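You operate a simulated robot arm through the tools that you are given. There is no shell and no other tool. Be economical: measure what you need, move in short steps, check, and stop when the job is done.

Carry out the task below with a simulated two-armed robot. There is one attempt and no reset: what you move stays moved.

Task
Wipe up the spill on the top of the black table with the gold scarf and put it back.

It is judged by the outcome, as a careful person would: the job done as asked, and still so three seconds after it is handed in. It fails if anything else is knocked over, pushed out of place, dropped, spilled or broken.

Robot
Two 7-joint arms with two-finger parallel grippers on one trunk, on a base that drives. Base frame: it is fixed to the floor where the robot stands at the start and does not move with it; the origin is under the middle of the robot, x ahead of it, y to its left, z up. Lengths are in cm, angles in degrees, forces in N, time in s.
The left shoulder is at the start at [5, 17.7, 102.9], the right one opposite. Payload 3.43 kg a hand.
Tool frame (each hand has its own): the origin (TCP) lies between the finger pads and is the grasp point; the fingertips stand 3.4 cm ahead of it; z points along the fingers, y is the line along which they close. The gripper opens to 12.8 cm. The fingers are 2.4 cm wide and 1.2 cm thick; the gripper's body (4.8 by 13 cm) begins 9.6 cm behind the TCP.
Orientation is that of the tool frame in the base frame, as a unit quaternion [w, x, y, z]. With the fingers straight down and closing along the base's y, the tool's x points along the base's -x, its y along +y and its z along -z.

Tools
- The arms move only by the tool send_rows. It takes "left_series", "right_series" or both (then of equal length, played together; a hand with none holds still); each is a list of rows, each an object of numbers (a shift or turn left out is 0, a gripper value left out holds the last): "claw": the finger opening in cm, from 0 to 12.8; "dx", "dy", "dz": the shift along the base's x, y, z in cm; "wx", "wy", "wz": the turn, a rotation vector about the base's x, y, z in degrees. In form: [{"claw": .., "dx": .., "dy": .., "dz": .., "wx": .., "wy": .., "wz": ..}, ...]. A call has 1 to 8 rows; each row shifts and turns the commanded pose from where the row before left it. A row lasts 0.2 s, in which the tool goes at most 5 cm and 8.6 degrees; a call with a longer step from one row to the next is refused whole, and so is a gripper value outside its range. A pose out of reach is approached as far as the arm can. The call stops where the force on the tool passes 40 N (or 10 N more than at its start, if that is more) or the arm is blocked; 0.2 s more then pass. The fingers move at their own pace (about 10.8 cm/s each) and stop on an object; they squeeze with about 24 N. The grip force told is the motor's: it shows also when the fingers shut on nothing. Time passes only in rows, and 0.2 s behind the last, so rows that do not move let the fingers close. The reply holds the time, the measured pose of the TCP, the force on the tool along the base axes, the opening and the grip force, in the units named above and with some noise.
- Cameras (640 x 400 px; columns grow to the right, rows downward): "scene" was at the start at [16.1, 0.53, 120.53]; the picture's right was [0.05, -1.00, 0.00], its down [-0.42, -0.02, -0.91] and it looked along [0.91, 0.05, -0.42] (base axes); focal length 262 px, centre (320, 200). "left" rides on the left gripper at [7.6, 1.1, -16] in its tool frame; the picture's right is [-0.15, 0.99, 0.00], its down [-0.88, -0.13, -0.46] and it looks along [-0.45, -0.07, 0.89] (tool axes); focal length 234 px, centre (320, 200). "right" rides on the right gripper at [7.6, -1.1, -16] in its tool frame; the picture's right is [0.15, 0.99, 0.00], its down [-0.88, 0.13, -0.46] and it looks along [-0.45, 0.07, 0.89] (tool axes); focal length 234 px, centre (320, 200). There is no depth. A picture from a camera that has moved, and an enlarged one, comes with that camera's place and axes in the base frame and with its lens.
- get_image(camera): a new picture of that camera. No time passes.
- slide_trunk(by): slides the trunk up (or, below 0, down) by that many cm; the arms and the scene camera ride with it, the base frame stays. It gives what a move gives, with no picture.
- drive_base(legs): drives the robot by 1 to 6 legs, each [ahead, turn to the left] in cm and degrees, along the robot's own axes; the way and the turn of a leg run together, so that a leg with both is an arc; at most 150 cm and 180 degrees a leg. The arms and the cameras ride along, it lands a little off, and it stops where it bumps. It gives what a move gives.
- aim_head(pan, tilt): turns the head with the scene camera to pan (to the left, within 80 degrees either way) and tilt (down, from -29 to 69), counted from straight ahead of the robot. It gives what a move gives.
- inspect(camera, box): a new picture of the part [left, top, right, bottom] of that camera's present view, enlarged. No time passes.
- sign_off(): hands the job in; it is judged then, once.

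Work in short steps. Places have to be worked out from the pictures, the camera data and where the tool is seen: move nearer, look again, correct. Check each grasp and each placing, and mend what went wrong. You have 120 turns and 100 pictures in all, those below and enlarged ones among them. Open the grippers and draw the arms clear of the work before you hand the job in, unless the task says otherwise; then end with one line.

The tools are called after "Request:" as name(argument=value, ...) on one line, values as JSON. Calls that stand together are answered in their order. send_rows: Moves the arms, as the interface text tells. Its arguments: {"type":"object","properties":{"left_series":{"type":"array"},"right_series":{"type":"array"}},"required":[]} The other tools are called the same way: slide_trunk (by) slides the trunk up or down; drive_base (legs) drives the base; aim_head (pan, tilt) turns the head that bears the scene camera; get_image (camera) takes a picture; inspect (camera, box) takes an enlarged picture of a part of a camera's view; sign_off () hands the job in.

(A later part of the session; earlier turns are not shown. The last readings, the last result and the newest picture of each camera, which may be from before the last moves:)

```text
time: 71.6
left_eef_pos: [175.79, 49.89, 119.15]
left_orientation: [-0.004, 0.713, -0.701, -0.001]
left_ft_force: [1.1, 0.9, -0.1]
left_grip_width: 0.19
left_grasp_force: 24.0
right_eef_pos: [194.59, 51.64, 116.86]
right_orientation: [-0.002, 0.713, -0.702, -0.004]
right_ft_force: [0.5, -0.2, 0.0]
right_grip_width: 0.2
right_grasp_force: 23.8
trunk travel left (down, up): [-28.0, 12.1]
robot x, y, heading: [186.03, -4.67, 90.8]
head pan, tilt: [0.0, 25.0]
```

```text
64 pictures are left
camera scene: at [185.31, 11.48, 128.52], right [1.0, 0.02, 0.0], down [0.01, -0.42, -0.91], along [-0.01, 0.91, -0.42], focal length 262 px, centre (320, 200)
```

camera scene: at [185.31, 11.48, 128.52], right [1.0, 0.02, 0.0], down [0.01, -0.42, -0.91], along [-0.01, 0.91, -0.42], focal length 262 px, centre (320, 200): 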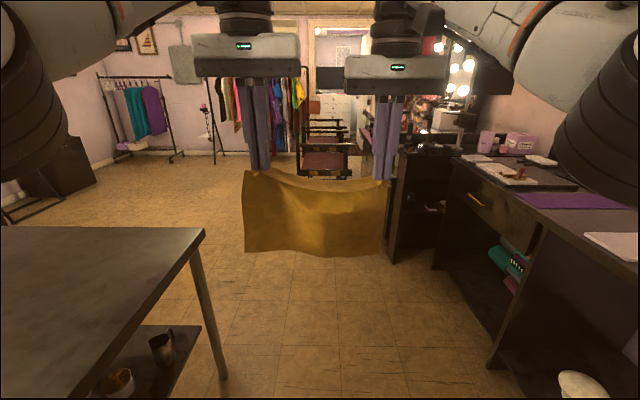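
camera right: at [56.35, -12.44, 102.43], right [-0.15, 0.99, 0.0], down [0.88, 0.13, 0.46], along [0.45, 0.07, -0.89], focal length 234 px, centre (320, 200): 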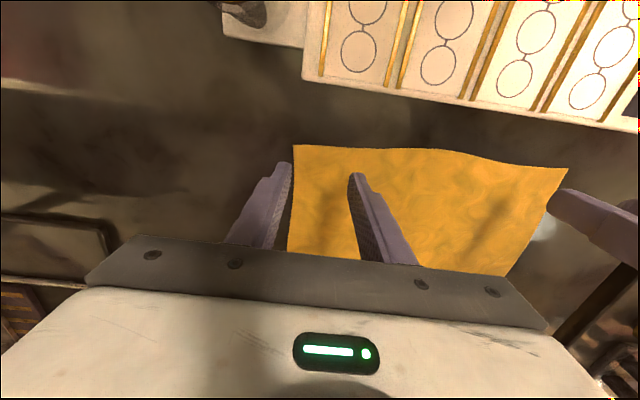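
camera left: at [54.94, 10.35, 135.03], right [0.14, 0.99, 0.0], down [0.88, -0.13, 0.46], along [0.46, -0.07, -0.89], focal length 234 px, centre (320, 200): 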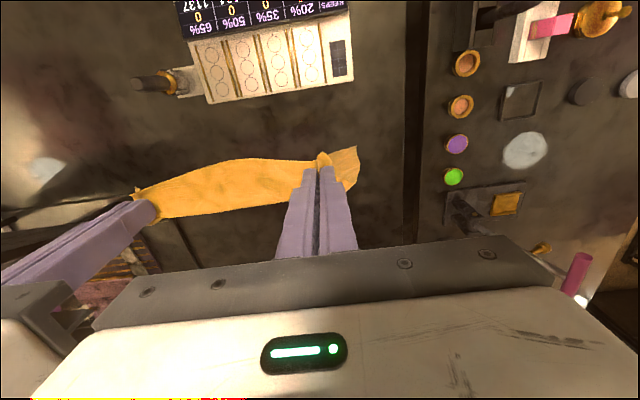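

Clear to turn. I turn to face the table's far side (−x), then look.

Request:
drive_base(legs=[[0, 89]])

Request:
aim_head(pan=0, tilt=40)

Request:
get_image(camera="scene")

```text
time: 75.8
left_eef_pos: [131.03, -15.21, 119.18]
left_orientation: [-0.002, 1.0, 0.012, -0.004]
left_ft_force: [-0.3, 0.0, 0.0]
left_grip_width: 0.19
left_grasp_force: 23.9
right_eef_pos: [129.0, 3.87, 116.95]
right_orientation: [0.002, 1.0, 0.011, -0.004]
right_ft_force: [0.3, -1.1, 0.9]
right_grip_width: 0.18
right_grasp_force: 24.2
trunk travel left (down, up): [-28.0, 12.1]
robot x, y, heading: [185.36, -5.07, -178.6]
head pan, tilt: [0.0, 25.0]
```

```text
time: 76.6
left_eef_pos: [131.02, -15.14, 119.13]
left_orientation: [-0.002, 1.0, 0.011, -0.004]
left_ft_force: [0.1, 0.2, 0.1]
left_grip_width: 0.19
left_grasp_force: 23.5
right_eef_pos: [129.06, 3.71, 116.99]
right_orientation: [0.002, 1.0, 0.011, -0.004]
right_ft_force: [-1.1, 1.2, 0.6]
right_grip_width: 0.19
right_grasp_force: 23.6
trunk travel left (down, up): [-28.0, 12.1]
robot x, y, heading: [185.91, -4.59, -178.8]
head pan, tilt: [0.0, 40.0]
```

```text
63 pictures are left
camera scene: at [170.08, -5.12, 126.2], right [-0.02, 1.0, 0.0], down [0.64, 0.02, -0.77], along [-0.77, -0.02, -0.64], focal length 262 px, centre (320, 200)
```

scene: 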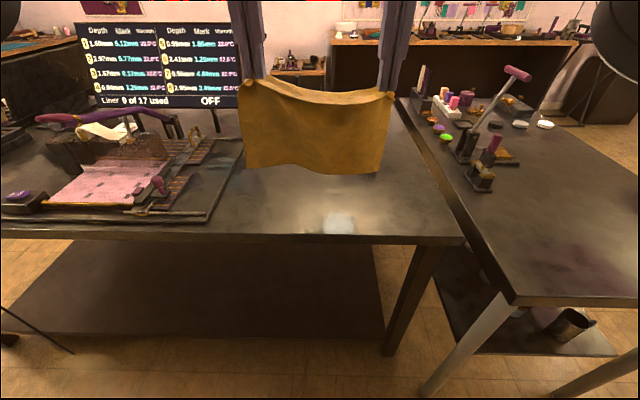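

I zoom in beneath the cloth to find the spill before moving up.

Request:
inspect(camera="scene", box=[230, 90, 470, 240])

Request:
get_image(camera="right")

Request:
get_image(camera="left")

```text
2.67 times, centred on (350, 165) of scene
camera zoom: at [170.08, -5.12, 126.2], right [-0.02, 1.0, 0.0], down [0.64, 0.02, -0.77], along [-0.77, -0.02, -0.64], focal length 699 px, centre (240, 293)
```

zoom: 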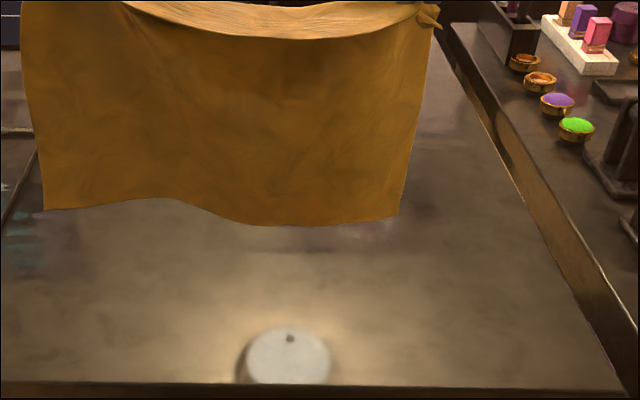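

```text
61 pictures are left
camera right: at [136.73, 5.24, 132.83], right [0.17, -0.99, 0.0], down [-0.87, -0.15, 0.46], along [-0.46, -0.08, -0.89], focal length 234 px, centre (320, 200)
```

right: 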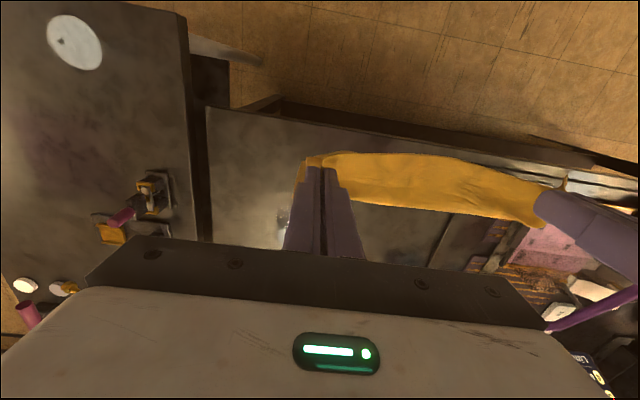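

```text
60 pictures are left
camera left: at [138.86, -16.05, 135.06], right [-0.12, -0.99, 0.0], down [-0.88, 0.11, 0.46], along [-0.46, 0.06, -0.89], focal length 234 px, centre (320, 200)
```

left: 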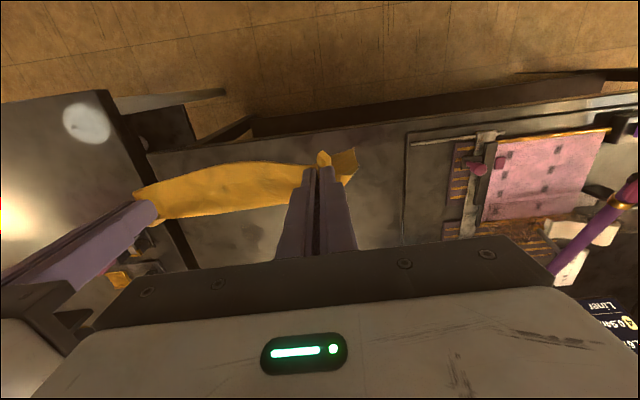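

Left camera shows the spill at about (102.5, 7.3). I drive 27 cm nearer (same clearance as on the other side), then look.

Request:
drive_base(legs=[[27, -1.2]])

Request:
send_rows(left_series=[{"dx": 4, "dy": 1}, {"dx": 4, "dy": 1}, {"dx": 4, "dy": 1}, {"dx": 3, "dy": 0}], right_series=[{"dx": 4, "dy": 1}, {"dx": 4, "dy": 1}, {"dx": 4, "dy": 1}, {"dx": 3, "dy": 0}])

Request:
get_image(camera="scene")

Request:
get_image(camera="left")

Request:
get_image(camera="right")

```text
time: 78.5
left_eef_pos: [103.87, -14.19, 119.11]
left_orientation: [-0.002, 1.0, 0.0, -0.004]
left_ft_force: [-0.1, -0.4, -0.3]
left_grip_width: 0.19
left_grasp_force: 23.8
right_eef_pos: [102.31, 4.9, 116.93]
right_orientation: [0.002, 1.0, -0.001, -0.006]
right_ft_force: [-1.1, -1.2, -1.0]
right_grip_width: 0.21
right_grasp_force: 23.9
trunk travel left (down, up): [-28.0, 12.1]
robot x, y, heading: [158.4, -5.1, 180.2]
head pan, tilt: [0.0, 40.0]
```

```text
time: 79.5
left_eef_pos: [118.88, -11.21, 119.28]
left_orientation: [-0.002, 1.0, -0.001, -0.005]
left_ft_force: [0.4, 0.7, -0.7]
left_grip_width: 0.19
left_grasp_force: 23.8
right_eef_pos: [117.45, 7.78, 117.0]
right_orientation: [0.002, 1.0, -0.002, -0.006]
right_ft_force: [0.6, 0.0, -0.2]
right_grip_width: 0.18
right_grasp_force: 24.4
trunk travel left (down, up): [-28.0, 12.1]
robot x, y, heading: [158.83, -4.89, -180.0]
head pan, tilt: [0.0, 40.0]
```

```text
59 pictures are left
camera scene: at [143.18, -5.09, 126.2], right [0.0, 1.0, 0.0], down [0.64, 0.0, -0.77], along [-0.77, 0.0, -0.64], focal length 262 px, centre (320, 200)
```

scene: 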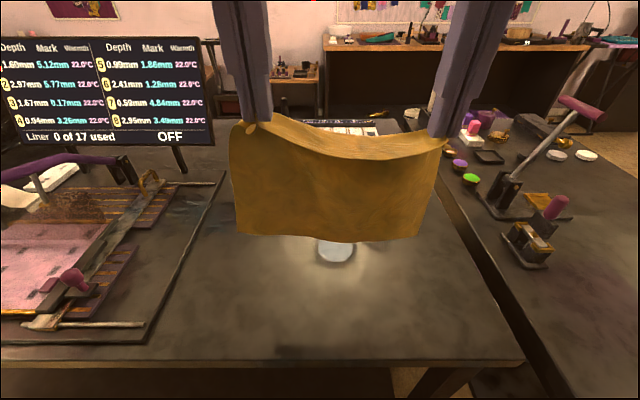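

```text
58 pictures are left
camera left: at [126.69, -12.17, 135.25], right [-0.15, -0.99, 0.0], down [-0.88, 0.13, 0.47], along [-0.46, 0.07, -0.89], focal length 234 px, centre (320, 200)
```

left: 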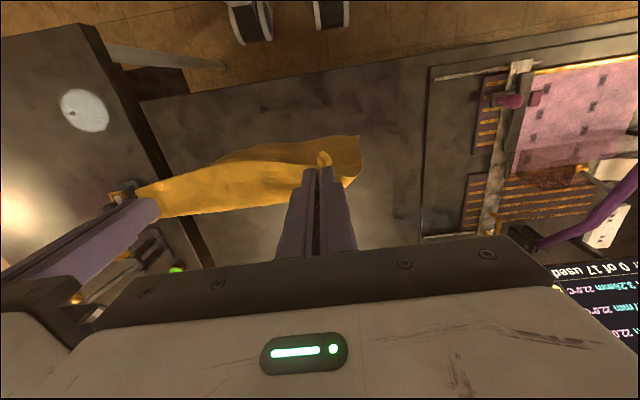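

```text
57 pictures are left
camera right: at [125.11, 9.03, 132.78], right [0.14, -0.99, 0.0], down [-0.88, -0.13, 0.46], along [-0.46, -0.07, -0.89], focal length 234 px, centre (320, 200)
```

right: 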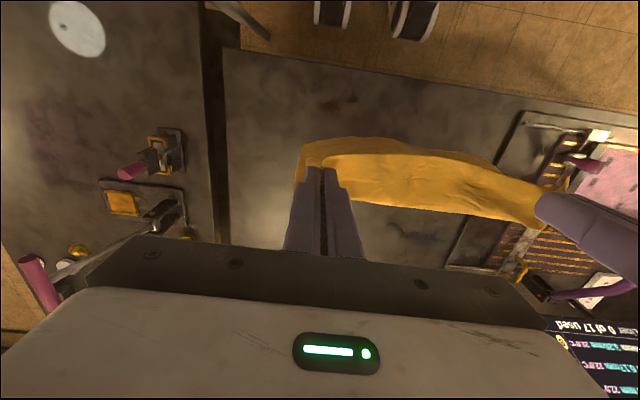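

Position is good. I lower the trunk by 8 and level the hands so the cloth's lower edge nearly touches at x≈118.

Request:
slide_trunk(by=-8)

Request:
send_rows(left_series=[{"dz": -2.2, "dx": -0.7}, {"dz": -2}, {"dz": -2}], right_series=[{"dz": 0, "dx": 0.7}, {"dz": -2}, {"dz": -2}])

Request:
get_image(camera="scene")

```text
time: 80.7
left_eef_pos: [118.91, -10.98, 111.35]
left_orientation: [-0.002, 1.0, -0.001, -0.004]
left_ft_force: [0.8, -0.2, -0.6]
left_grip_width: 0.2
left_grasp_force: 24.1
right_eef_pos: [117.29, 7.78, 108.98]
right_orientation: [0.002, 1.0, -0.001, -0.004]
right_ft_force: [-0.3, 0.1, -0.9]
right_grip_width: 0.17
right_grasp_force: 23.9
trunk travel left (down, up): [-20.0, 20.1]
robot x, y, heading: [158.84, -4.7, 180.1]
head pan, tilt: [0.0, 40.0]
```

```text
time: 81.5
left_eef_pos: [118.09, -10.99, 105.09]
left_orientation: [-0.002, 1.0, -0.001, -0.004]
left_ft_force: [-0.7, -0.2, 0.3]
left_grip_width: 0.2
left_grasp_force: 23.8
right_eef_pos: [117.97, 7.78, 104.89]
right_orientation: [0.002, 1.0, 0.0, -0.004]
right_ft_force: [0.3, -0.5, 1.0]
right_grip_width: 0.19
right_grasp_force: 24.3
trunk travel left (down, up): [-20.0, 20.1]
robot x, y, heading: [158.96, -5.06, 180.2]
head pan, tilt: [0.0, 40.0]
```

```text
56 pictures are left
camera scene: at [143.12, -5.07, 118.2], right [0.0, 1.0, 0.0], down [0.64, 0.0, -0.77], along [-0.77, 0.0, -0.64], focal length 262 px, centre (320, 200)
```

scene: 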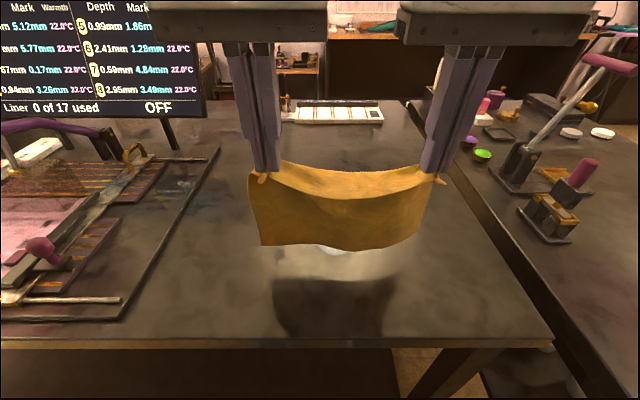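

Cloth bottom is at z≈88. I lower until it touches, then move away from me while lowering so it lays over the spill.

Request:
send_rows(left_series=[{"dz": -2.5}, {"dz": -2.5}, {"dz": -2.5}, {"dx": -3.3, "dz": -2.5}, {"dx": -3.3, "dz": -2.5}, {"dx": -3.3, "dz": -2.5}, {"dx": -3.3, "dz": -2.5}, {"dx": -3.3, "dz": -1.5}], right_series=[{"dz": -2.5}, {"dz": -2.5}, {"dz": -2.5}, {"dx": -3.3, "dz": -2.5}, {"dx": -3.3, "dz": -2.5}, {"dx": -3.3, "dz": -2.5}, {"dx": -3.3, "dz": -2.5}, {"dx": -3.3, "dz": -1.5}])

Request:
get_image(camera="scene")

Request:
get_image(camera="right")

```text
time: 83.3
left_eef_pos: [101.57, -11.06, 86.27]
left_orientation: [-0.002, 1.0, -0.001, -0.004]
left_ft_force: [0.1, 0.1, 0.7]
left_grip_width: 0.2
left_grasp_force: 23.4
right_eef_pos: [101.49, 7.83, 85.98]
right_orientation: [0.001, 1.0, 0.0, -0.005]
right_ft_force: [0.5, 0.5, -0.7]
right_grip_width: 0.22
right_grasp_force: 24.3
trunk travel left (down, up): [-20.0, 20.1]
robot x, y, heading: [158.97, -5.27, 180.0]
head pan, tilt: [0.0, 40.0]
```

```text
55 pictures are left
camera scene: at [143.12, -5.07, 118.19], right [0.0, 1.0, 0.0], down [0.64, 0.0, -0.77], along [-0.77, 0.0, -0.64], focal length 262 px, centre (320, 200)
```

scene: 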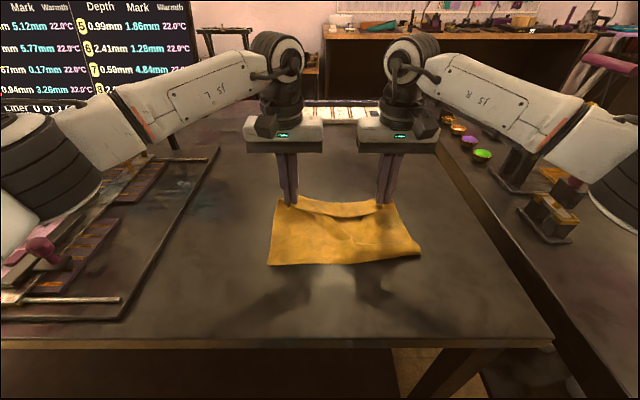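

```text
54 pictures are left
camera right: at [109.21, 9.06, 101.87], right [0.14, -0.99, 0.0], down [-0.88, -0.13, 0.46], along [-0.46, -0.07, -0.89], focal length 234 px, centre (320, 200)
```

right: 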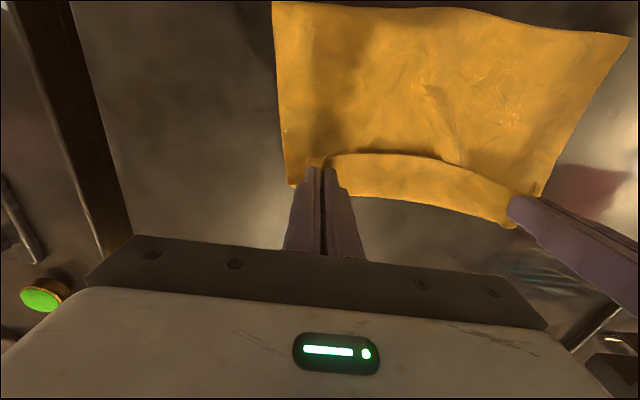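

The scarf lies over the spill. I lower the fingertips to a light press and begin rubbing, shifted toward +y to centre on the spill.

Request:
send_rows(left_series=[{"dz": -1.2}, {"dz": -0.8}, {"dz": -0.4}, {"dz": -0.3}], right_series=[{"dz": -1.0}, {"dz": -0.8}, {"dz": -0.4}, {"dz": -0.3}])

```text
time: 84.3
left_eef_pos: [101.5, -11.18, 83.68]
left_orientation: [-0.003, 1.0, -0.002, -0.007]
left_ft_force: [-0.6, -0.2, 8.5]
left_grip_width: 0.2
left_grasp_force: 23.6
right_eef_pos: [101.68, 7.82, 83.59]
right_orientation: [0.002, 1.0, -0.001, -0.006]
right_ft_force: [-1.6, -0.2, 4.3]
right_grip_width: 0.2
right_grasp_force: 23.6
trunk travel left (down, up): [-20.0, 20.1]
robot x, y, heading: [158.89, -5.26, 180.2]
head pan, tilt: [0.0, 40.0]
```

Light contact on both. Rub: sweep in x and y around (102.5, 7.3).

Request:
send_rows(left_series=[{"dz": 0.3, "dy": 2}, {"dx": -2.5, "dy": 1}, {"dx": -2.5}, {"dx": 3}, {"dx": 3}, {"dx": 3}, {"dx": 2}, {"dy": -2}], right_series=[{"dy": 2}, {"dx": -2.5, "dy": 1}, {"dx": -2.5}, {"dx": 3}, {"dx": 3}, {"dx": 3}, {"dx": 2}, {"dy": -2}])

Request:
get_image(camera="right")

Request:
get_image(camera="scene")

```text
time: 86.1
left_eef_pos: [107.97, -9.86, 83.73]
left_orientation: [-0.002, 1.0, -0.001, -0.005]
left_ft_force: [0.1, 0.3, 1.0]
left_grip_width: 0.18
left_grasp_force: 23.9
right_eef_pos: [107.87, 8.91, 83.51]
right_orientation: [0.0, 1.0, -0.002, -0.005]
right_ft_force: [1.5, 7.1, 26.0]
right_grip_width: 0.19
right_grasp_force: 23.9
trunk travel left (down, up): [-20.0, 20.1]
robot x, y, heading: [158.72, -5.08, 179.9]
head pan, tilt: [0.0, 40.0]
```

```text
53 pictures are left
camera right: at [115.56, 10.13, 99.39], right [0.14, -0.99, 0.0], down [-0.88, -0.13, 0.47], along [-0.46, -0.07, -0.89], focal length 234 px, centre (320, 200)
```

right: 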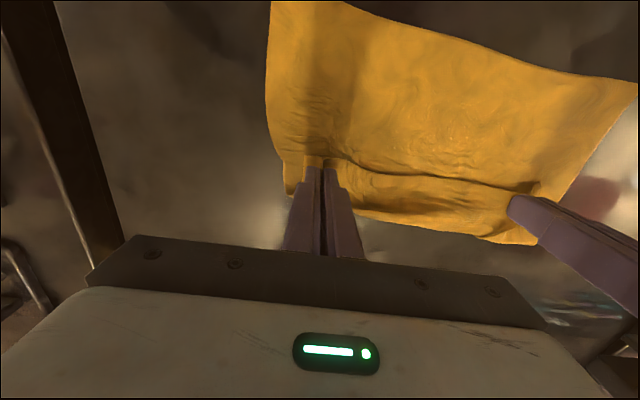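

```text
52 pictures are left
camera scene: at [143.36, -5.06, 118.24], right [0.0, 1.0, 0.0], down [0.64, 0.0, -0.77], along [-0.77, 0.0, -0.64], focal length 262 px, centre (320, 200)
```

scene: 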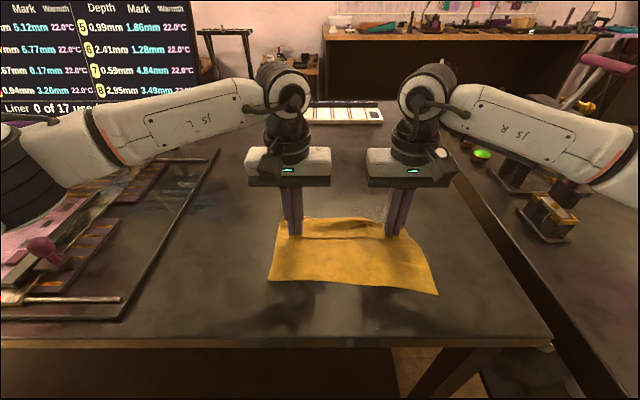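

I enlarge the area beside the right finger to see what's left of the spill.

Request:
inspect(camera="scene", box=[310, 180, 430, 255])

```text
5.33 times, centred on (370, 218) of scene
camera zoom: at [143.36, -5.06, 118.24], right [0.0, 1.0, 0.0], down [0.64, 0.0, -0.77], along [-0.77, 0.0, -0.64], focal length 1399 px, centre (53, 107)
```

zoom: 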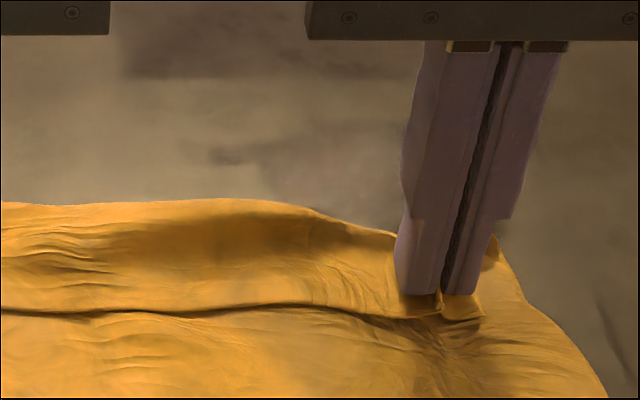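

Much is faded; I continue a zigzag over x 98–108, y 3–9.

Request:
send_rows(left_series=[{"dx": -3}, {"dx": -3}, {"dx": -3}, {"dy": -2.5}, {"dx": 3}, {"dx": 3}, {"dx": 3}, {"dy": -2.5}], right_series=[{"dx": -3, "dz": 0.1}, {"dx": -3}, {"dx": -3}, {"dy": -2.5}, {"dx": 3}, {"dx": 3}, {"dx": 3}, {"dy": -2.5}])

Request:
send_rows(left_series=[{"dx": -3}, {"dx": -3}, {"dx": -3}, {"dy": 2.5}, {"dy": 2.5}, {"dy": 2.5}, {"dx": 3}, {"dx": 3}], right_series=[{"dx": -3}, {"dx": -3}, {"dx": -3}, {"dy": 2.5}, {"dy": 2.5}, {"dy": 2.5}, {"dx": 3}, {"dx": 3}])

Request:
get_image(camera="scene")

Request:
get_image(camera="right")

```text
time: 87.9
left_eef_pos: [107.73, -15.02, 83.84]
left_orientation: [-0.001, 1.0, 0.0, -0.004]
left_ft_force: [0.5, 0.1, 0.2]
left_grip_width: 0.2
left_grasp_force: 24.2
right_eef_pos: [107.6, 3.77, 83.55]
right_orientation: [0.002, 1.0, -0.001, -0.003]
right_ft_force: [1.2, 0.0, 6.7]
right_grip_width: 0.18
right_grasp_force: 23.9
trunk travel left (down, up): [-20.0, 20.1]
robot x, y, heading: [158.85, -5.42, 179.9]
head pan, tilt: [0.0, 40.0]
```

```text
time: 89.7
left_eef_pos: [104.84, -7.81, 83.78]
left_orientation: [-0.002, 1.0, -0.001, -0.004]
left_ft_force: [0.2, -0.2, 0.2]
left_grip_width: 0.2
left_grasp_force: 24.0
right_eef_pos: [104.73, 11.28, 83.63]
right_orientation: [0.001, 1.0, 0.0, -0.004]
right_ft_force: [0.0, 1.1, 5.9]
right_grip_width: 0.16
right_grasp_force: 24.1
trunk travel left (down, up): [-20.0, 20.1]
robot x, y, heading: [158.78, -5.48, 180.2]
head pan, tilt: [0.0, 40.0]
```

```text
50 pictures are left
camera scene: at [143.19, -5.08, 118.2], right [0.0, 1.0, 0.0], down [0.64, 0.0, -0.77], along [-0.77, 0.0, -0.64], focal length 262 px, centre (320, 200)
```

scene: 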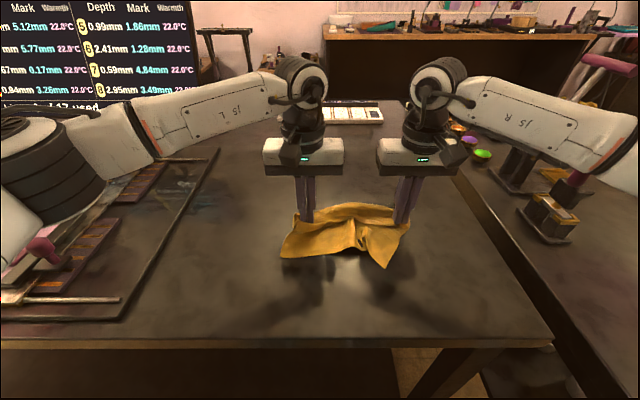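

```text
49 pictures are left
camera right: at [112.38, 12.47, 99.44], right [0.14, -0.99, 0.0], down [-0.88, -0.13, 0.46], along [-0.46, -0.07, -0.89], focal length 234 px, centre (320, 200)
```

right: 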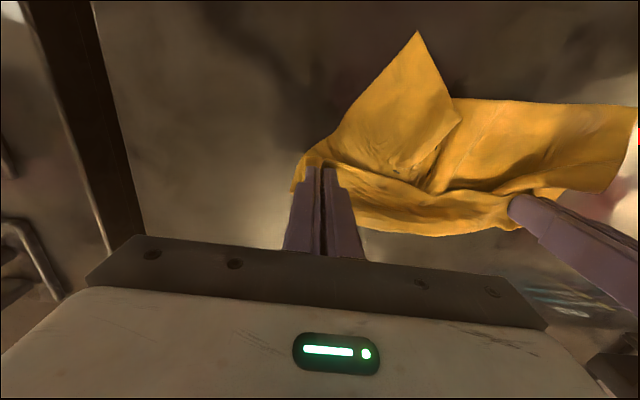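

Now lift the hands high to see the table under the cloth.

Request:
send_rows(left_series=[{"dz": 3, "dx": 1}, {"dz": 4, "dx": 2}, {"dz": 4, "dx": 2}, {"dz": 4, "dx": 2}, {"dz": 4, "dx": 2}, {"dz": 4, "dx": 2}, {"dz": 3}], right_series=[{"dz": 3, "dx": 1}, {"dz": 4, "dx": 2}, {"dz": 4, "dx": 2}, {"dz": 4, "dx": 2}, {"dz": 4, "dx": 2}, {"dz": 4, "dx": 2}, {"dz": 3}])

Request:
get_image(camera="scene")

Request:
get_image(camera="left")

Request:
get_image(camera="right")

```text
time: 91.3
left_eef_pos: [115.62, -7.56, 109.74]
left_orientation: [-0.001, 1.0, 0.0, -0.004]
left_ft_force: [-0.5, -1.2, -0.1]
left_grip_width: 0.21
left_grasp_force: 23.8
right_eef_pos: [115.61, 11.28, 109.7]
right_orientation: [0.002, 1.0, -0.001, -0.006]
right_ft_force: [-0.6, 0.5, -0.5]
right_grip_width: 0.18
right_grasp_force: 24.1
trunk travel left (down, up): [-20.0, 20.1]
robot x, y, heading: [158.59, -5.01, 179.9]
head pan, tilt: [0.0, 40.0]
```

```text
48 pictures are left
camera scene: at [143.19, -5.08, 118.19], right [0.0, 1.0, 0.0], down [0.64, 0.0, -0.77], along [-0.77, 0.0, -0.64], focal length 262 px, centre (320, 200)
```

scene: 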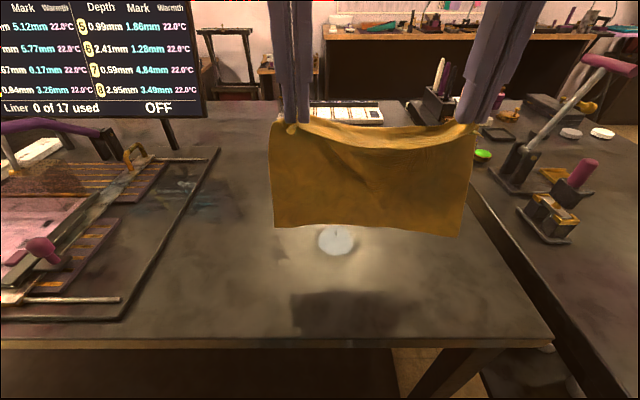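

```text
47 pictures are left
camera left: at [123.35, -8.69, 125.66], right [-0.15, -0.99, 0.0], down [-0.88, 0.13, 0.46], along [-0.46, 0.07, -0.89], focal length 234 px, centre (320, 200)
```

left: 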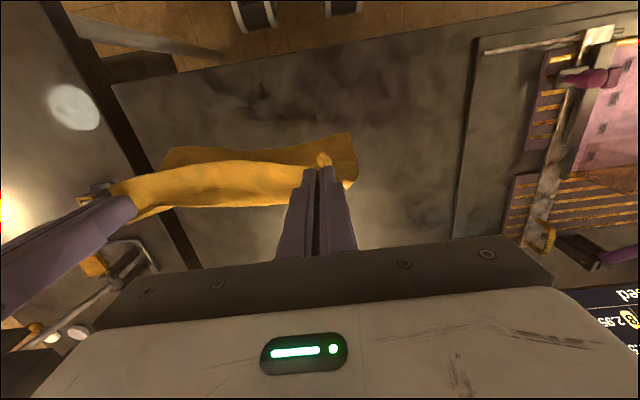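

```text
46 pictures are left
camera right: at [123.32, 12.53, 125.55], right [0.14, -0.99, 0.0], down [-0.88, -0.13, 0.46], along [-0.46, -0.07, -0.89], focal length 234 px, centre (320, 200)
```

right: 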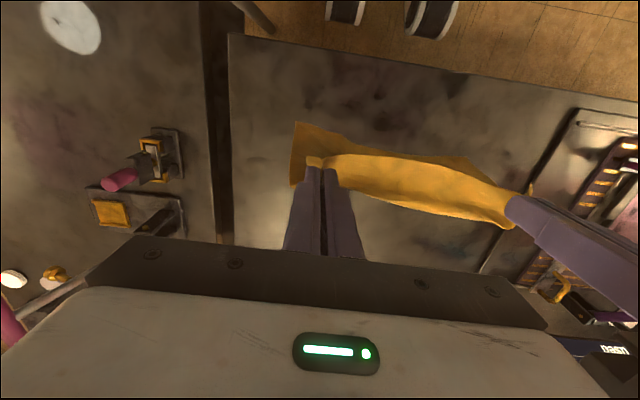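

The cloth still hides the spot. I raise the trunk so the camera looks under it.

Request:
slide_trunk(by=18)

Request:
inspect(camera="scene", box=[260, 210, 500, 360])

```text
time: 93.3
left_eef_pos: [115.49, -7.57, 127.71]
left_orientation: [-0.001, 1.0, -0.001, -0.005]
left_ft_force: [-0.5, 0.4, -0.8]
left_grip_width: 0.18
left_grasp_force: 23.5
right_eef_pos: [115.52, 11.26, 127.65]
right_orientation: [0.002, 1.0, -0.001, -0.005]
right_ft_force: [0.1, -0.1, -0.3]
right_grip_width: 0.2
right_grasp_force: 23.8
trunk travel left (down, up): [-38.0, 2.1]
robot x, y, heading: [158.57, -4.86, 179.7]
head pan, tilt: [0.0, 40.0]
```

```text
2.67 times, centred on (380, 285) of scene
camera zoom: at [143.13, -5.07, 136.19], right [0.0, 1.0, 0.0], down [0.64, 0.0, -0.77], along [-0.77, 0.0, -0.64], focal length 699 px, centre (160, -27)
```

zoom: 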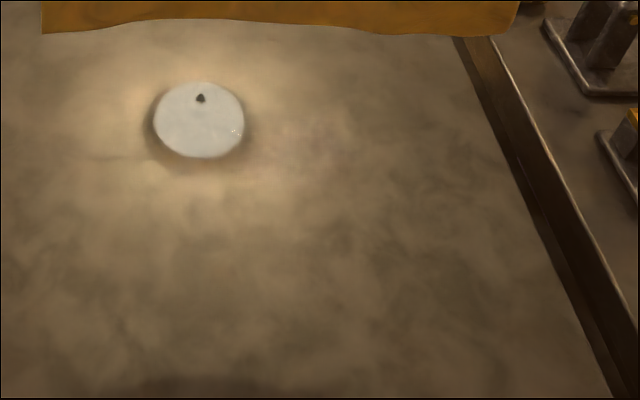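

The spot at (102,7) looks clear, but tiny specks near (100.5, 2) show in the light reflection. I zoom there.

Request:
inspect(camera="scene", box=[320, 225, 416, 285])

Request:
inspect(camera="left", box=[150, 100, 390, 250])

```text
6.67 times, centred on (368, 255) of scene
camera zoom: at [143.13, -5.07, 136.19], right [0.0, 1.0, 0.0], down [0.64, 0.0, -0.77], along [-0.77, 0.0, -0.64], focal length 1749 px, centre (0, -167)
```

zoom: 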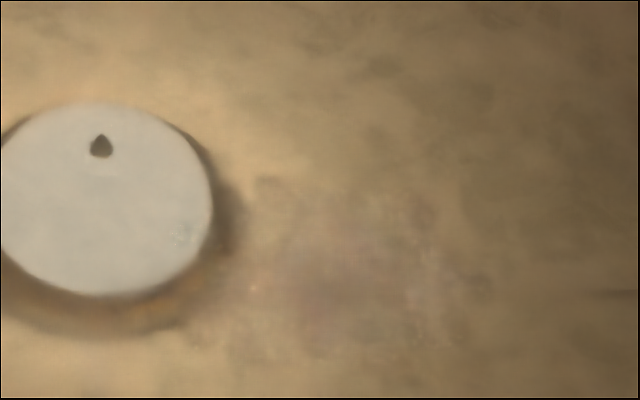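

```text
2.67 times, centred on (270, 175) of left
camera zoom: at [123.27, -8.69, 143.62], right [-0.15, -0.99, 0.0], down [-0.88, 0.13, 0.46], along [-0.46, 0.07, -0.89], focal length 624 px, centre (453, 267)
```

zoom: 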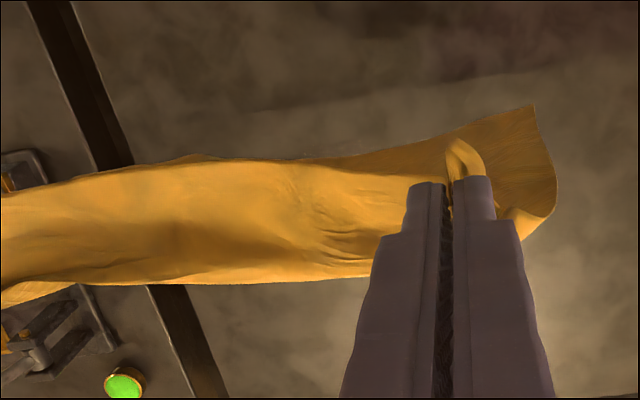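

A faint film remains around x 97–106, y 2–13. I lower again, laying the cloth, for a wider second wipe.

Request:
slide_trunk(by=-18)

Request:
send_rows(left_series=[{"dz": -4, "dx": 2}, {"dz": -4}, {"dz": -3}, {"dx": -3.3, "dz": -3}, {"dx": -3.5, "dz": -3}, {"dx": -3.5, "dz": -3}, {"dx": -3.5, "dz": -3}, {"dx": -3.5, "dz": -2}], right_series=[{"dz": -4, "dx": 2}, {"dz": -4}, {"dz": -3}, {"dx": -3.3, "dz": -3}, {"dx": -3.5, "dz": -3}, {"dx": -3.5, "dz": -3}, {"dx": -3.5, "dz": -3}, {"dx": -3.5, "dz": -2}])

Request:
send_rows(left_series=[{"dx": -2.5}, {"dx": -1.5, "dz": -0.3}, {"dz": -0.3}, {"dz": -0.2}], right_series=[{"dx": -2.5}, {"dx": -1.5, "dz": -0.5}, {"dz": -0.4}, {"dz": -0.3}])

```text
time: 95.3
left_eef_pos: [115.58, -7.55, 109.73]
left_orientation: [-0.001, 1.0, -0.001, -0.005]
left_ft_force: [-0.3, -0.1, 0.9]
left_grip_width: 0.21
left_grasp_force: 23.9
right_eef_pos: [115.54, 11.25, 109.63]
right_orientation: [0.001, 1.0, -0.001, -0.004]
right_ft_force: [0.5, -1.1, 0.1]
right_grip_width: 0.18
right_grasp_force: 23.8
trunk travel left (down, up): [-20.0, 20.1]
robot x, y, heading: [159.04, -5.09, 180.2]
head pan, tilt: [0.0, 40.0]
```

```text
time: 97.1
left_eef_pos: [100.22, -7.51, 84.74]
left_orientation: [-0.002, 1.0, -0.002, -0.004]
left_ft_force: [0.3, -0.7, 0.1]
left_grip_width: 0.22
left_grasp_force: 23.6
right_eef_pos: [100.15, 11.28, 84.56]
right_orientation: [0.001, 1.0, -0.001, -0.004]
right_ft_force: [0.0, 0.3, 0.4]
right_grip_width: 0.21
right_grasp_force: 24.2
trunk travel left (down, up): [-20.0, 20.1]
robot x, y, heading: [158.85, -5.15, 180.1]
head pan, tilt: [0.0, 40.0]
```

```text
time: 98.1
left_eef_pos: [96.56, -7.67, 83.94]
left_orientation: [-0.002, 1.0, -0.002, -0.005]
left_ft_force: [1.3, 0.7, -0.6]
left_grip_width: 0.21
left_grasp_force: 24.5
left hand out of reach, approached as far as the arm can: row 2
right_eef_pos: [96.29, 11.17, 83.53]
right_orientation: [0.002, 1.0, -0.001, -0.006]
right_ft_force: [-2.3, -0.4, 5.7]
right_grip_width: 0.2
right_grasp_force: 24.2
trunk travel left (down, up): [-20.0, 20.1]
robot x, y, heading: [158.96, -5.04, 180.3]
head pan, tilt: [0.0, 40.0]
```

Contact made. Now y-direction strokes spanning y≈1–14, advancing x from 96 to 108.

Request:
send_rows(left_series=[{"dy": 2.5}, {"dy": -3.3}, {"dy": -3.3}, {"dy": -3.3}, {"dy": -2.5, "dx": 1}, {"dx": 1.5, "dy": 2}, {"dy": 3.5}, {"dy": 3.5}], right_series=[{"dy": 2.5, "dz": -0.1}, {"dy": -3.3}, {"dy": -3.3}, {"dy": -3.3}, {"dy": -2.5, "dx": 1}, {"dx": 1.5, "dy": 2}, {"dy": 3.5}, {"dy": 3.5}])

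Request:
send_rows(left_series=[{"dy": 2.5}, {"dx": 2, "dy": -1}, {"dy": -3.3}, {"dy": -3.3}, {"dy": -3.3}, {"dx": 2, "dy": -1}, {"dy": 3.3}, {"dy": 3.3}], right_series=[{"dy": 2.5}, {"dx": 2, "dy": -1}, {"dy": -3.3}, {"dy": -3.3}, {"dy": -3.3}, {"dx": 2, "dy": -1}, {"dy": 3.3}, {"dy": 3.3}])

Request:
send_rows(left_series=[{"dy": 3.3}, {"dy": 2}, {"dx": 2, "dy": -1}, {"dy": -3.3}, {"dy": -3.3}, {"dy": -3.3}, {"dx": 2.5, "dy": 1}, {"dy": 3.3}], right_series=[{"dy": 3.3}, {"dy": 2}, {"dx": 2, "dy": -1}, {"dy": -3.3}, {"dy": -3.3}, {"dy": -3.3}, {"dx": 2.5, "dy": 1}, {"dy": 3.3}])

Request:
get_image(camera="scene")

```text
time: 99.9
left_eef_pos: [99.45, -10.11, 83.98]
left_orientation: [-0.002, 1.0, 0.0, -0.005]
left_ft_force: [-0.7, 7.0, 0.0]
left_grip_width: 0.19
left_grasp_force: 24.3
left hand out of reach, approached as far as the arm can: row 1
right_eef_pos: [98.62, 10.15, 83.69]
right_orientation: [0.002, 1.0, -0.001, -0.006]
right_ft_force: [-0.1, -8.6, 16.7]
right_grip_width: 0.2
right_grasp_force: 23.8
trunk travel left (down, up): [-20.0, 20.1]
robot x, y, heading: [158.7, -5.11, -179.9]
head pan, tilt: [0.0, 40.0]
```

```text
time: 101.7
left_eef_pos: [103.53, -12.9, 84.14]
left_orientation: [-0.003, 1.0, 0.0, -0.005]
left_ft_force: [-0.3, 9.1, -0.4]
left_grip_width: 0.17
left_grasp_force: 24.0
right_eef_pos: [102.85, 7.51, 83.55]
right_orientation: [0.003, 1.0, 0.0, -0.006]
right_ft_force: [-0.6, -12.2, 16.4]
right_grip_width: 0.2
right_grasp_force: 24.2
trunk travel left (down, up): [-20.0, 20.1]
robot x, y, heading: [158.59, -4.83, -180.0]
head pan, tilt: [0.0, 40.0]
```

```text
time: 103.5
left_eef_pos: [108.19, -14.25, 83.69]
left_orientation: [-0.002, 1.0, -0.002, -0.005]
left_ft_force: [-0.6, 6.4, -0.6]
left_grip_width: 0.21
left_grasp_force: 24.1
right_eef_pos: [107.29, 5.96, 83.6]
right_orientation: [0.003, 1.0, 0.0, -0.007]
right_ft_force: [-0.7, -12.6, 22.5]
right_grip_width: 0.2
right_grasp_force: 24.1
trunk travel left (down, up): [-20.0, 20.1]
robot x, y, heading: [159.04, -5.01, -180.2]
head pan, tilt: [0.0, 40.0]
```

```text
42 pictures are left
camera scene: at [143.33, -5.15, 118.23], right [0.0, 1.0, 0.0], down [0.64, 0.0, -0.77], along [-0.77, 0.0, -0.64], focal length 262 px, centre (320, 200)
```

scene: 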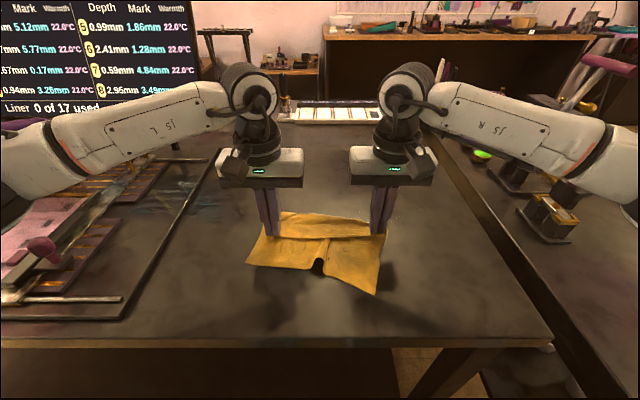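

Hands drifted 1 cm apart (cloth taut), so I bring the left in, and do x-direction strokes across the area.

Request:
send_rows(left_series=[{"dy": -1.5}, {"dx": -3.3}, {"dx": -3.3}, {"dx": -3.3}, {"dy": 2.7}, {"dx": 3.3}, {"dx": 3.3}, {"dx": 3.3}], right_series=[{"dy": -2.5}, {"dx": -3.3}, {"dx": -3.3}, {"dx": -3.3}, {"dy": 2.7}, {"dx": 3.3}, {"dx": 3.3}, {"dx": 3.3}])

Request:
send_rows(left_series=[{"dy": 2.7}, {"dx": -3.3}, {"dx": -3.3}, {"dx": -3.3}, {"dy": 2.7}, {"dx": 3.3}, {"dx": 3.3}, {"dx": 3.3}], right_series=[{"dy": 2.7}, {"dx": -3.3}, {"dx": -3.3}, {"dx": -3.3}, {"dy": 2.7}, {"dx": 3.3}, {"dx": 3.3}, {"dx": 3.3}])

Request:
send_rows(left_series=[{"dz": 3, "dx": 1}, {"dz": 4, "dx": 1}, {"dz": 4, "dx": 1}, {"dz": 4, "dx": 1}, {"dz": 4, "dx": 1}, {"dz": 4, "dx": 1}, {"dz": 3}], right_series=[{"dz": 3, "dx": 1}, {"dz": 4, "dx": 1}, {"dz": 4, "dx": 1}, {"dz": 4, "dx": 1}, {"dz": 4, "dx": 1}, {"dz": 4, "dx": 1}, {"dz": 3}])

Request:
slide_trunk(by=19)

Request:
get_image(camera="scene")

Request:
inspect(camera="scene", box=[310, 225, 430, 300])

```text
time: 105.3
left_eef_pos: [108.01, -13.13, 83.97]
left_orientation: [-0.003, 1.0, 0.0, -0.005]
left_ft_force: [-1.0, -0.6, 1.2]
left_grip_width: 0.19
left_grasp_force: 23.3
right_eef_pos: [107.24, 6.3, 83.56]
right_orientation: [0.002, 1.0, -0.002, -0.009]
right_ft_force: [-7.3, 1.3, 27.8]
right_grip_width: 0.2
right_grasp_force: 23.6
trunk travel left (down, up): [-20.0, 20.1]
robot x, y, heading: [158.72, -4.91, 179.9]
head pan, tilt: [0.0, 40.0]
```

```text
time: 107.1
left_eef_pos: [108.17, -7.64, 83.9]
left_orientation: [-0.002, 1.0, 0.0, -0.005]
left_ft_force: [-0.1, 1.1, 0.0]
left_grip_width: 0.19
left_grasp_force: 23.5
right_eef_pos: [107.24, 11.96, 83.62]
right_orientation: [0.001, 1.0, -0.002, -0.008]
right_ft_force: [-6.3, 0.1, 21.4]
right_grip_width: 0.22
right_grasp_force: 24.0
trunk travel left (down, up): [-20.0, 20.1]
robot x, y, heading: [158.61, -5.0, 180.0]
head pan, tilt: [0.0, 40.0]
```

```text
time: 108.7
left_eef_pos: [114.08, -7.61, 109.72]
left_orientation: [-0.002, 1.0, 0.0, -0.004]
left_ft_force: [0.1, 0.0, 0.2]
left_grip_width: 0.2
left_grasp_force: 24.3
right_eef_pos: [113.35, 11.75, 109.31]
right_orientation: [0.002, 1.0, -0.001, -0.004]
right_ft_force: [-0.8, -0.5, -0.5]
right_grip_width: 0.2
right_grasp_force: 23.9
trunk travel left (down, up): [-20.0, 20.1]
robot x, y, heading: [159.02, -5.36, 179.9]
head pan, tilt: [0.0, 40.0]
```

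```text
time: 110.8
left_eef_pos: [113.95, -7.7, 128.66]
left_orientation: [-0.002, 1.0, -0.001, -0.005]
left_ft_force: [0.9, -0.4, -0.9]
left_grip_width: 0.18
left_grasp_force: 24.0
right_eef_pos: [113.3, 11.76, 128.2]
right_orientation: [0.001, 1.0, -0.001, -0.004]
right_ft_force: [0.8, -0.2, -0.1]
right_grip_width: 0.19
right_grasp_force: 23.9
trunk travel left (down, up): [-39.0, 1.1]
robot x, y, heading: [158.6, -5.4, 179.9]
head pan, tilt: [0.0, 40.0]
```

```text
41 pictures are left
camera scene: at [143.13, -5.07, 137.19], right [0.0, 1.0, 0.0], down [0.64, 0.0, -0.77], along [-0.77, 0.0, -0.64], focal length 262 px, centre (320, 200)
```

scene: 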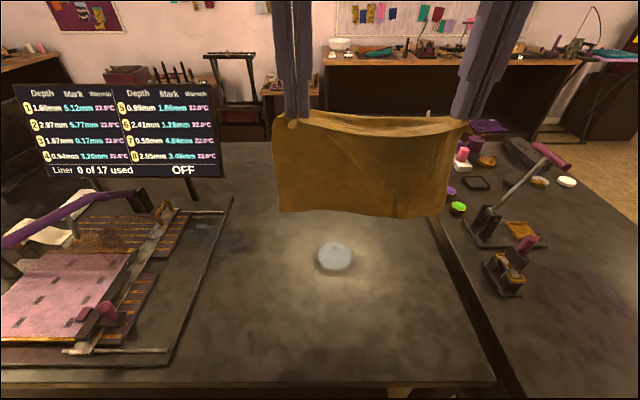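

```text
5.33 times, centred on (370, 262) of scene
camera zoom: at [143.13, -5.07, 137.19], right [0.0, 1.0, 0.0], down [0.64, 0.0, -0.77], along [-0.77, 0.0, -0.64], focal length 1399 px, centre (53, -133)
```

zoom: 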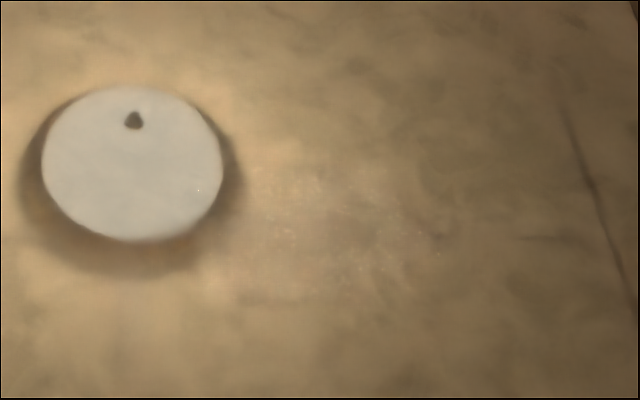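

Nearly clean; faint specks remain around x 99–105, y 2–14. One more pass with denser strokes.

Request:
slide_trunk(by=-19)

Request:
send_rows(left_series=[{"dz": -4, "dx": 2}, {"dz": -4, "dx": 1}, {"dz": -3.5}, {"dx": -3.3, "dz": -3}, {"dx": -3.5, "dz": -3}, {"dx": -3.5, "dz": -3}, {"dx": -3.5, "dz": -3}, {"dx": -3, "dz": -2}], right_series=[{"dz": -4, "dx": 2}, {"dz": -4, "dx": 1}, {"dz": -3.5}, {"dx": -3.3, "dz": -3}, {"dx": -3.5, "dz": -3}, {"dx": -3.5, "dz": -3}, {"dx": -3.5, "dz": -3}, {"dx": -3, "dz": -2}])

Request:
send_rows(left_series=[{"dx": -1.5, "dy": 1}, {"dy": 1}, {"dz": 0}], right_series=[{"dx": -1.5, "dy": 1}, {"dy": 1, "dz": -0.4}, {"dz": -0.2}])

```text
time: 112.8
left_eef_pos: [114.0, -7.71, 109.64]
left_orientation: [-0.002, 1.0, -0.001, -0.005]
left_ft_force: [0.4, 0.3, 0.0]
left_grip_width: 0.21
left_grasp_force: 24.0
right_eef_pos: [113.37, 11.77, 109.39]
right_orientation: [0.002, 1.0, -0.002, -0.004]
right_ft_force: [0.5, 0.0, 0.0]
right_grip_width: 0.21
right_grasp_force: 23.8
trunk travel left (down, up): [-20.0, 20.1]
robot x, y, heading: [158.93, -5.28, 180.3]
head pan, tilt: [0.0, 40.0]
```

```text
time: 114.7
left_eef_pos: [100.2, -7.56, 84.08]
left_orientation: [-0.001, 1.0, -0.001, -0.004]
left_ft_force: [0.2, 0.0, -0.2]
left_grip_width: 0.19
left_grasp_force: 24.0
right_eef_pos: [99.66, 11.9, 83.72]
right_orientation: [0.001, 1.0, 0.0, -0.005]
right_ft_force: [0.3, -0.5, 0.5]
right_grip_width: 0.22
right_grasp_force: 24.2
trunk travel left (down, up): [-20.0, 20.1]
robot x, y, heading: [158.51, -5.08, 179.9]
head pan, tilt: [0.0, 40.0]
```

```text
time: 115.5
left_eef_pos: [98.87, -5.75, 84.32]
left_orientation: [-0.001, 1.0, 0.0, -0.005]
left_ft_force: [-0.9, 0.1, -0.5]
left_grip_width: 0.18
left_grasp_force: 24.3
right_eef_pos: [97.87, 13.67, 83.54]
right_orientation: [0.002, 1.0, 0.0, -0.008]
right_ft_force: [-1.4, -2.8, 18.0]
right_grip_width: 0.2
right_grasp_force: 24.5
trunk travel left (down, up): [-20.0, 20.1]
robot x, y, heading: [158.48, -5.08, -179.8]
head pan, tilt: [0.0, 40.0]
```

Pressing at 18 N at (98, 13.7). I run y strokes with 1.5 cm x advances.

Request:
send_rows(left_series=[{"dy": -4}, {"dy": -4}, {"dy": -4}, {"dx": 1.5}, {"dy": 4}, {"dy": 4}, {"dy": 4}, {"dx": 1.5}], right_series=[{"dy": -4}, {"dy": -4}, {"dy": -4}, {"dx": 1.5}, {"dy": 4}, {"dy": 4}, {"dy": 4}, {"dx": 1.5}])

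Request:
send_rows(left_series=[{"dy": -4}, {"dy": -4}, {"dy": -4}, {"dx": 1.5}, {"dy": 4}, {"dy": 4}, {"dy": 4}, {"dx": 1.5}], right_series=[{"dy": -4}, {"dy": -4}, {"dy": -4}, {"dx": 1.5}, {"dy": 4}, {"dy": 4}, {"dy": 4}, {"dx": 1.5}])

Request:
send_rows(left_series=[{"dy": -4}, {"dy": -4}, {"dy": -4}, {"dx": 1.5}, {"dy": 4}, {"dy": 4}, {"dy": 4}, {"dx": 1.5}], right_series=[{"dy": -4}, {"dy": -4}, {"dy": -4}, {"dx": 1.5}, {"dy": 4}, {"dy": 4}, {"dy": 4}, {"dx": 1.5}])

Request:
send_rows(left_series=[{"dx": -3.3}, {"dx": -3.3}, {"dx": -2.5, "dy": -1.5}, {"dx": 3.3, "dy": -1}, {"dx": 3.3}, {"dx": 2.5, "dy": -1.5}, {"dx": -3.3, "dy": -1}, {"dx": -3.3}], right_series=[{"dx": -3.3}, {"dx": -3.3}, {"dx": -2.5, "dy": -1.5}, {"dx": 3.3, "dy": -1}, {"dx": 3.3}, {"dx": 2.5, "dy": -1.5}, {"dx": -3.3, "dy": -1}, {"dx": -3.3}])

Request:
send_rows(left_series=[{"dx": -2.5, "dy": -1.5}, {"dx": 3.3, "dy": -1}, {"dx": 3.3}, {"dx": 2.5, "dy": -1.5}, {"dx": -3.3, "dy": -1}, {"dx": -3.3}, {"dx": 3.3, "dy": -1}, {"dx": 3.3}], right_series=[{"dx": -2.5, "dy": -1.5}, {"dx": 3.3, "dy": -1}, {"dx": 3.3}, {"dx": 2.5, "dy": -1.5}, {"dx": -3.3, "dy": -1}, {"dx": -3.3}, {"dx": 3.3, "dy": -1}, {"dx": 3.3}])

```text
time: 117.2
left_eef_pos: [101.86, -5.55, 84.3]
left_orientation: [-0.002, 1.0, 0.0, -0.006]
left_ft_force: [0.4, 0.0, 0.6]
left_grip_width: 0.2
left_grasp_force: 23.6
right_eef_pos: [100.82, 13.9, 83.44]
right_orientation: [0.001, 1.0, -0.003, -0.01]
right_ft_force: [-9.2, 0.4, 27.4]
right_grip_width: 0.19
right_grasp_force: 24.1
trunk travel left (down, up): [-20.0, 20.1]
robot x, y, heading: [158.69, -4.99, 179.8]
head pan, tilt: [0.0, 40.0]
```

```text
time: 119.0
left_eef_pos: [104.81, -5.65, 84.32]
left_orientation: [-0.002, 1.0, -0.001, -0.005]
left_ft_force: [0.5, -0.4, 0.6]
left_grip_width: 0.17
left_grasp_force: 24.5
right_eef_pos: [103.95, 13.99, 83.61]
right_orientation: [0.002, 1.0, -0.003, -0.01]
right_ft_force: [-9.7, -0.2, 30.5]
right_grip_width: 0.21
right_grasp_force: 23.4
trunk travel left (down, up): [-20.0, 20.1]
robot x, y, heading: [158.54, -4.57, 180.1]
head pan, tilt: [0.0, 40.0]
```

```text
time: 120.8
left_eef_pos: [107.68, -5.71, 84.26]
left_orientation: [-0.001, 1.0, -0.001, -0.005]
left_ft_force: [0.1, 0.2, -1.2]
left_grip_width: 0.18
left_grasp_force: 24.2
right_eef_pos: [106.95, 13.77, 83.53]
right_orientation: [0.002, 1.0, -0.002, -0.011]
right_ft_force: [-10.0, 0.2, 31.2]
right_grip_width: 0.2
right_grasp_force: 23.5
trunk travel left (down, up): [-20.0, 20.1]
robot x, y, heading: [158.64, -5.44, 180.2]
head pan, tilt: [0.0, 40.0]
```

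```text
time: 122.7
left_eef_pos: [101.14, -10.88, 84.28]
left_orientation: [-0.001, 1.0, 0.0, -0.006]
left_ft_force: [-0.7, -0.4, 0.1]
left_grip_width: 0.2
left_grasp_force: 23.2
right_eef_pos: [100.49, 8.48, 83.59]
right_orientation: [0.004, 1.0, 0.0, -0.008]
right_ft_force: [10.3, -1.2, 29.9]
right_grip_width: 0.19
right_grasp_force: 23.8
trunk travel left (down, up): [-20.0, 20.1]
robot x, y, heading: [158.73, -5.51, -180.2]
head pan, tilt: [0.0, 40.0]
```

```text
time: 124.5
left_eef_pos: [107.66, -16.62, 84.34]
left_orientation: [-0.001, 1.0, 0.001, -0.005]
left_ft_force: [-0.5, 0.0, -0.6]
left_grip_width: 0.21
left_grasp_force: 24.3
right_eef_pos: [106.8, 2.63, 83.59]
right_orientation: [0.002, 1.0, -0.002, -0.01]
right_ft_force: [-8.2, 0.2, 28.4]
right_grip_width: 0.19
right_grasp_force: 23.8
trunk travel left (down, up): [-20.0, 20.1]
robot x, y, heading: [158.93, -5.09, -180.0]
head pan, tilt: [0.0, 40.0]
```

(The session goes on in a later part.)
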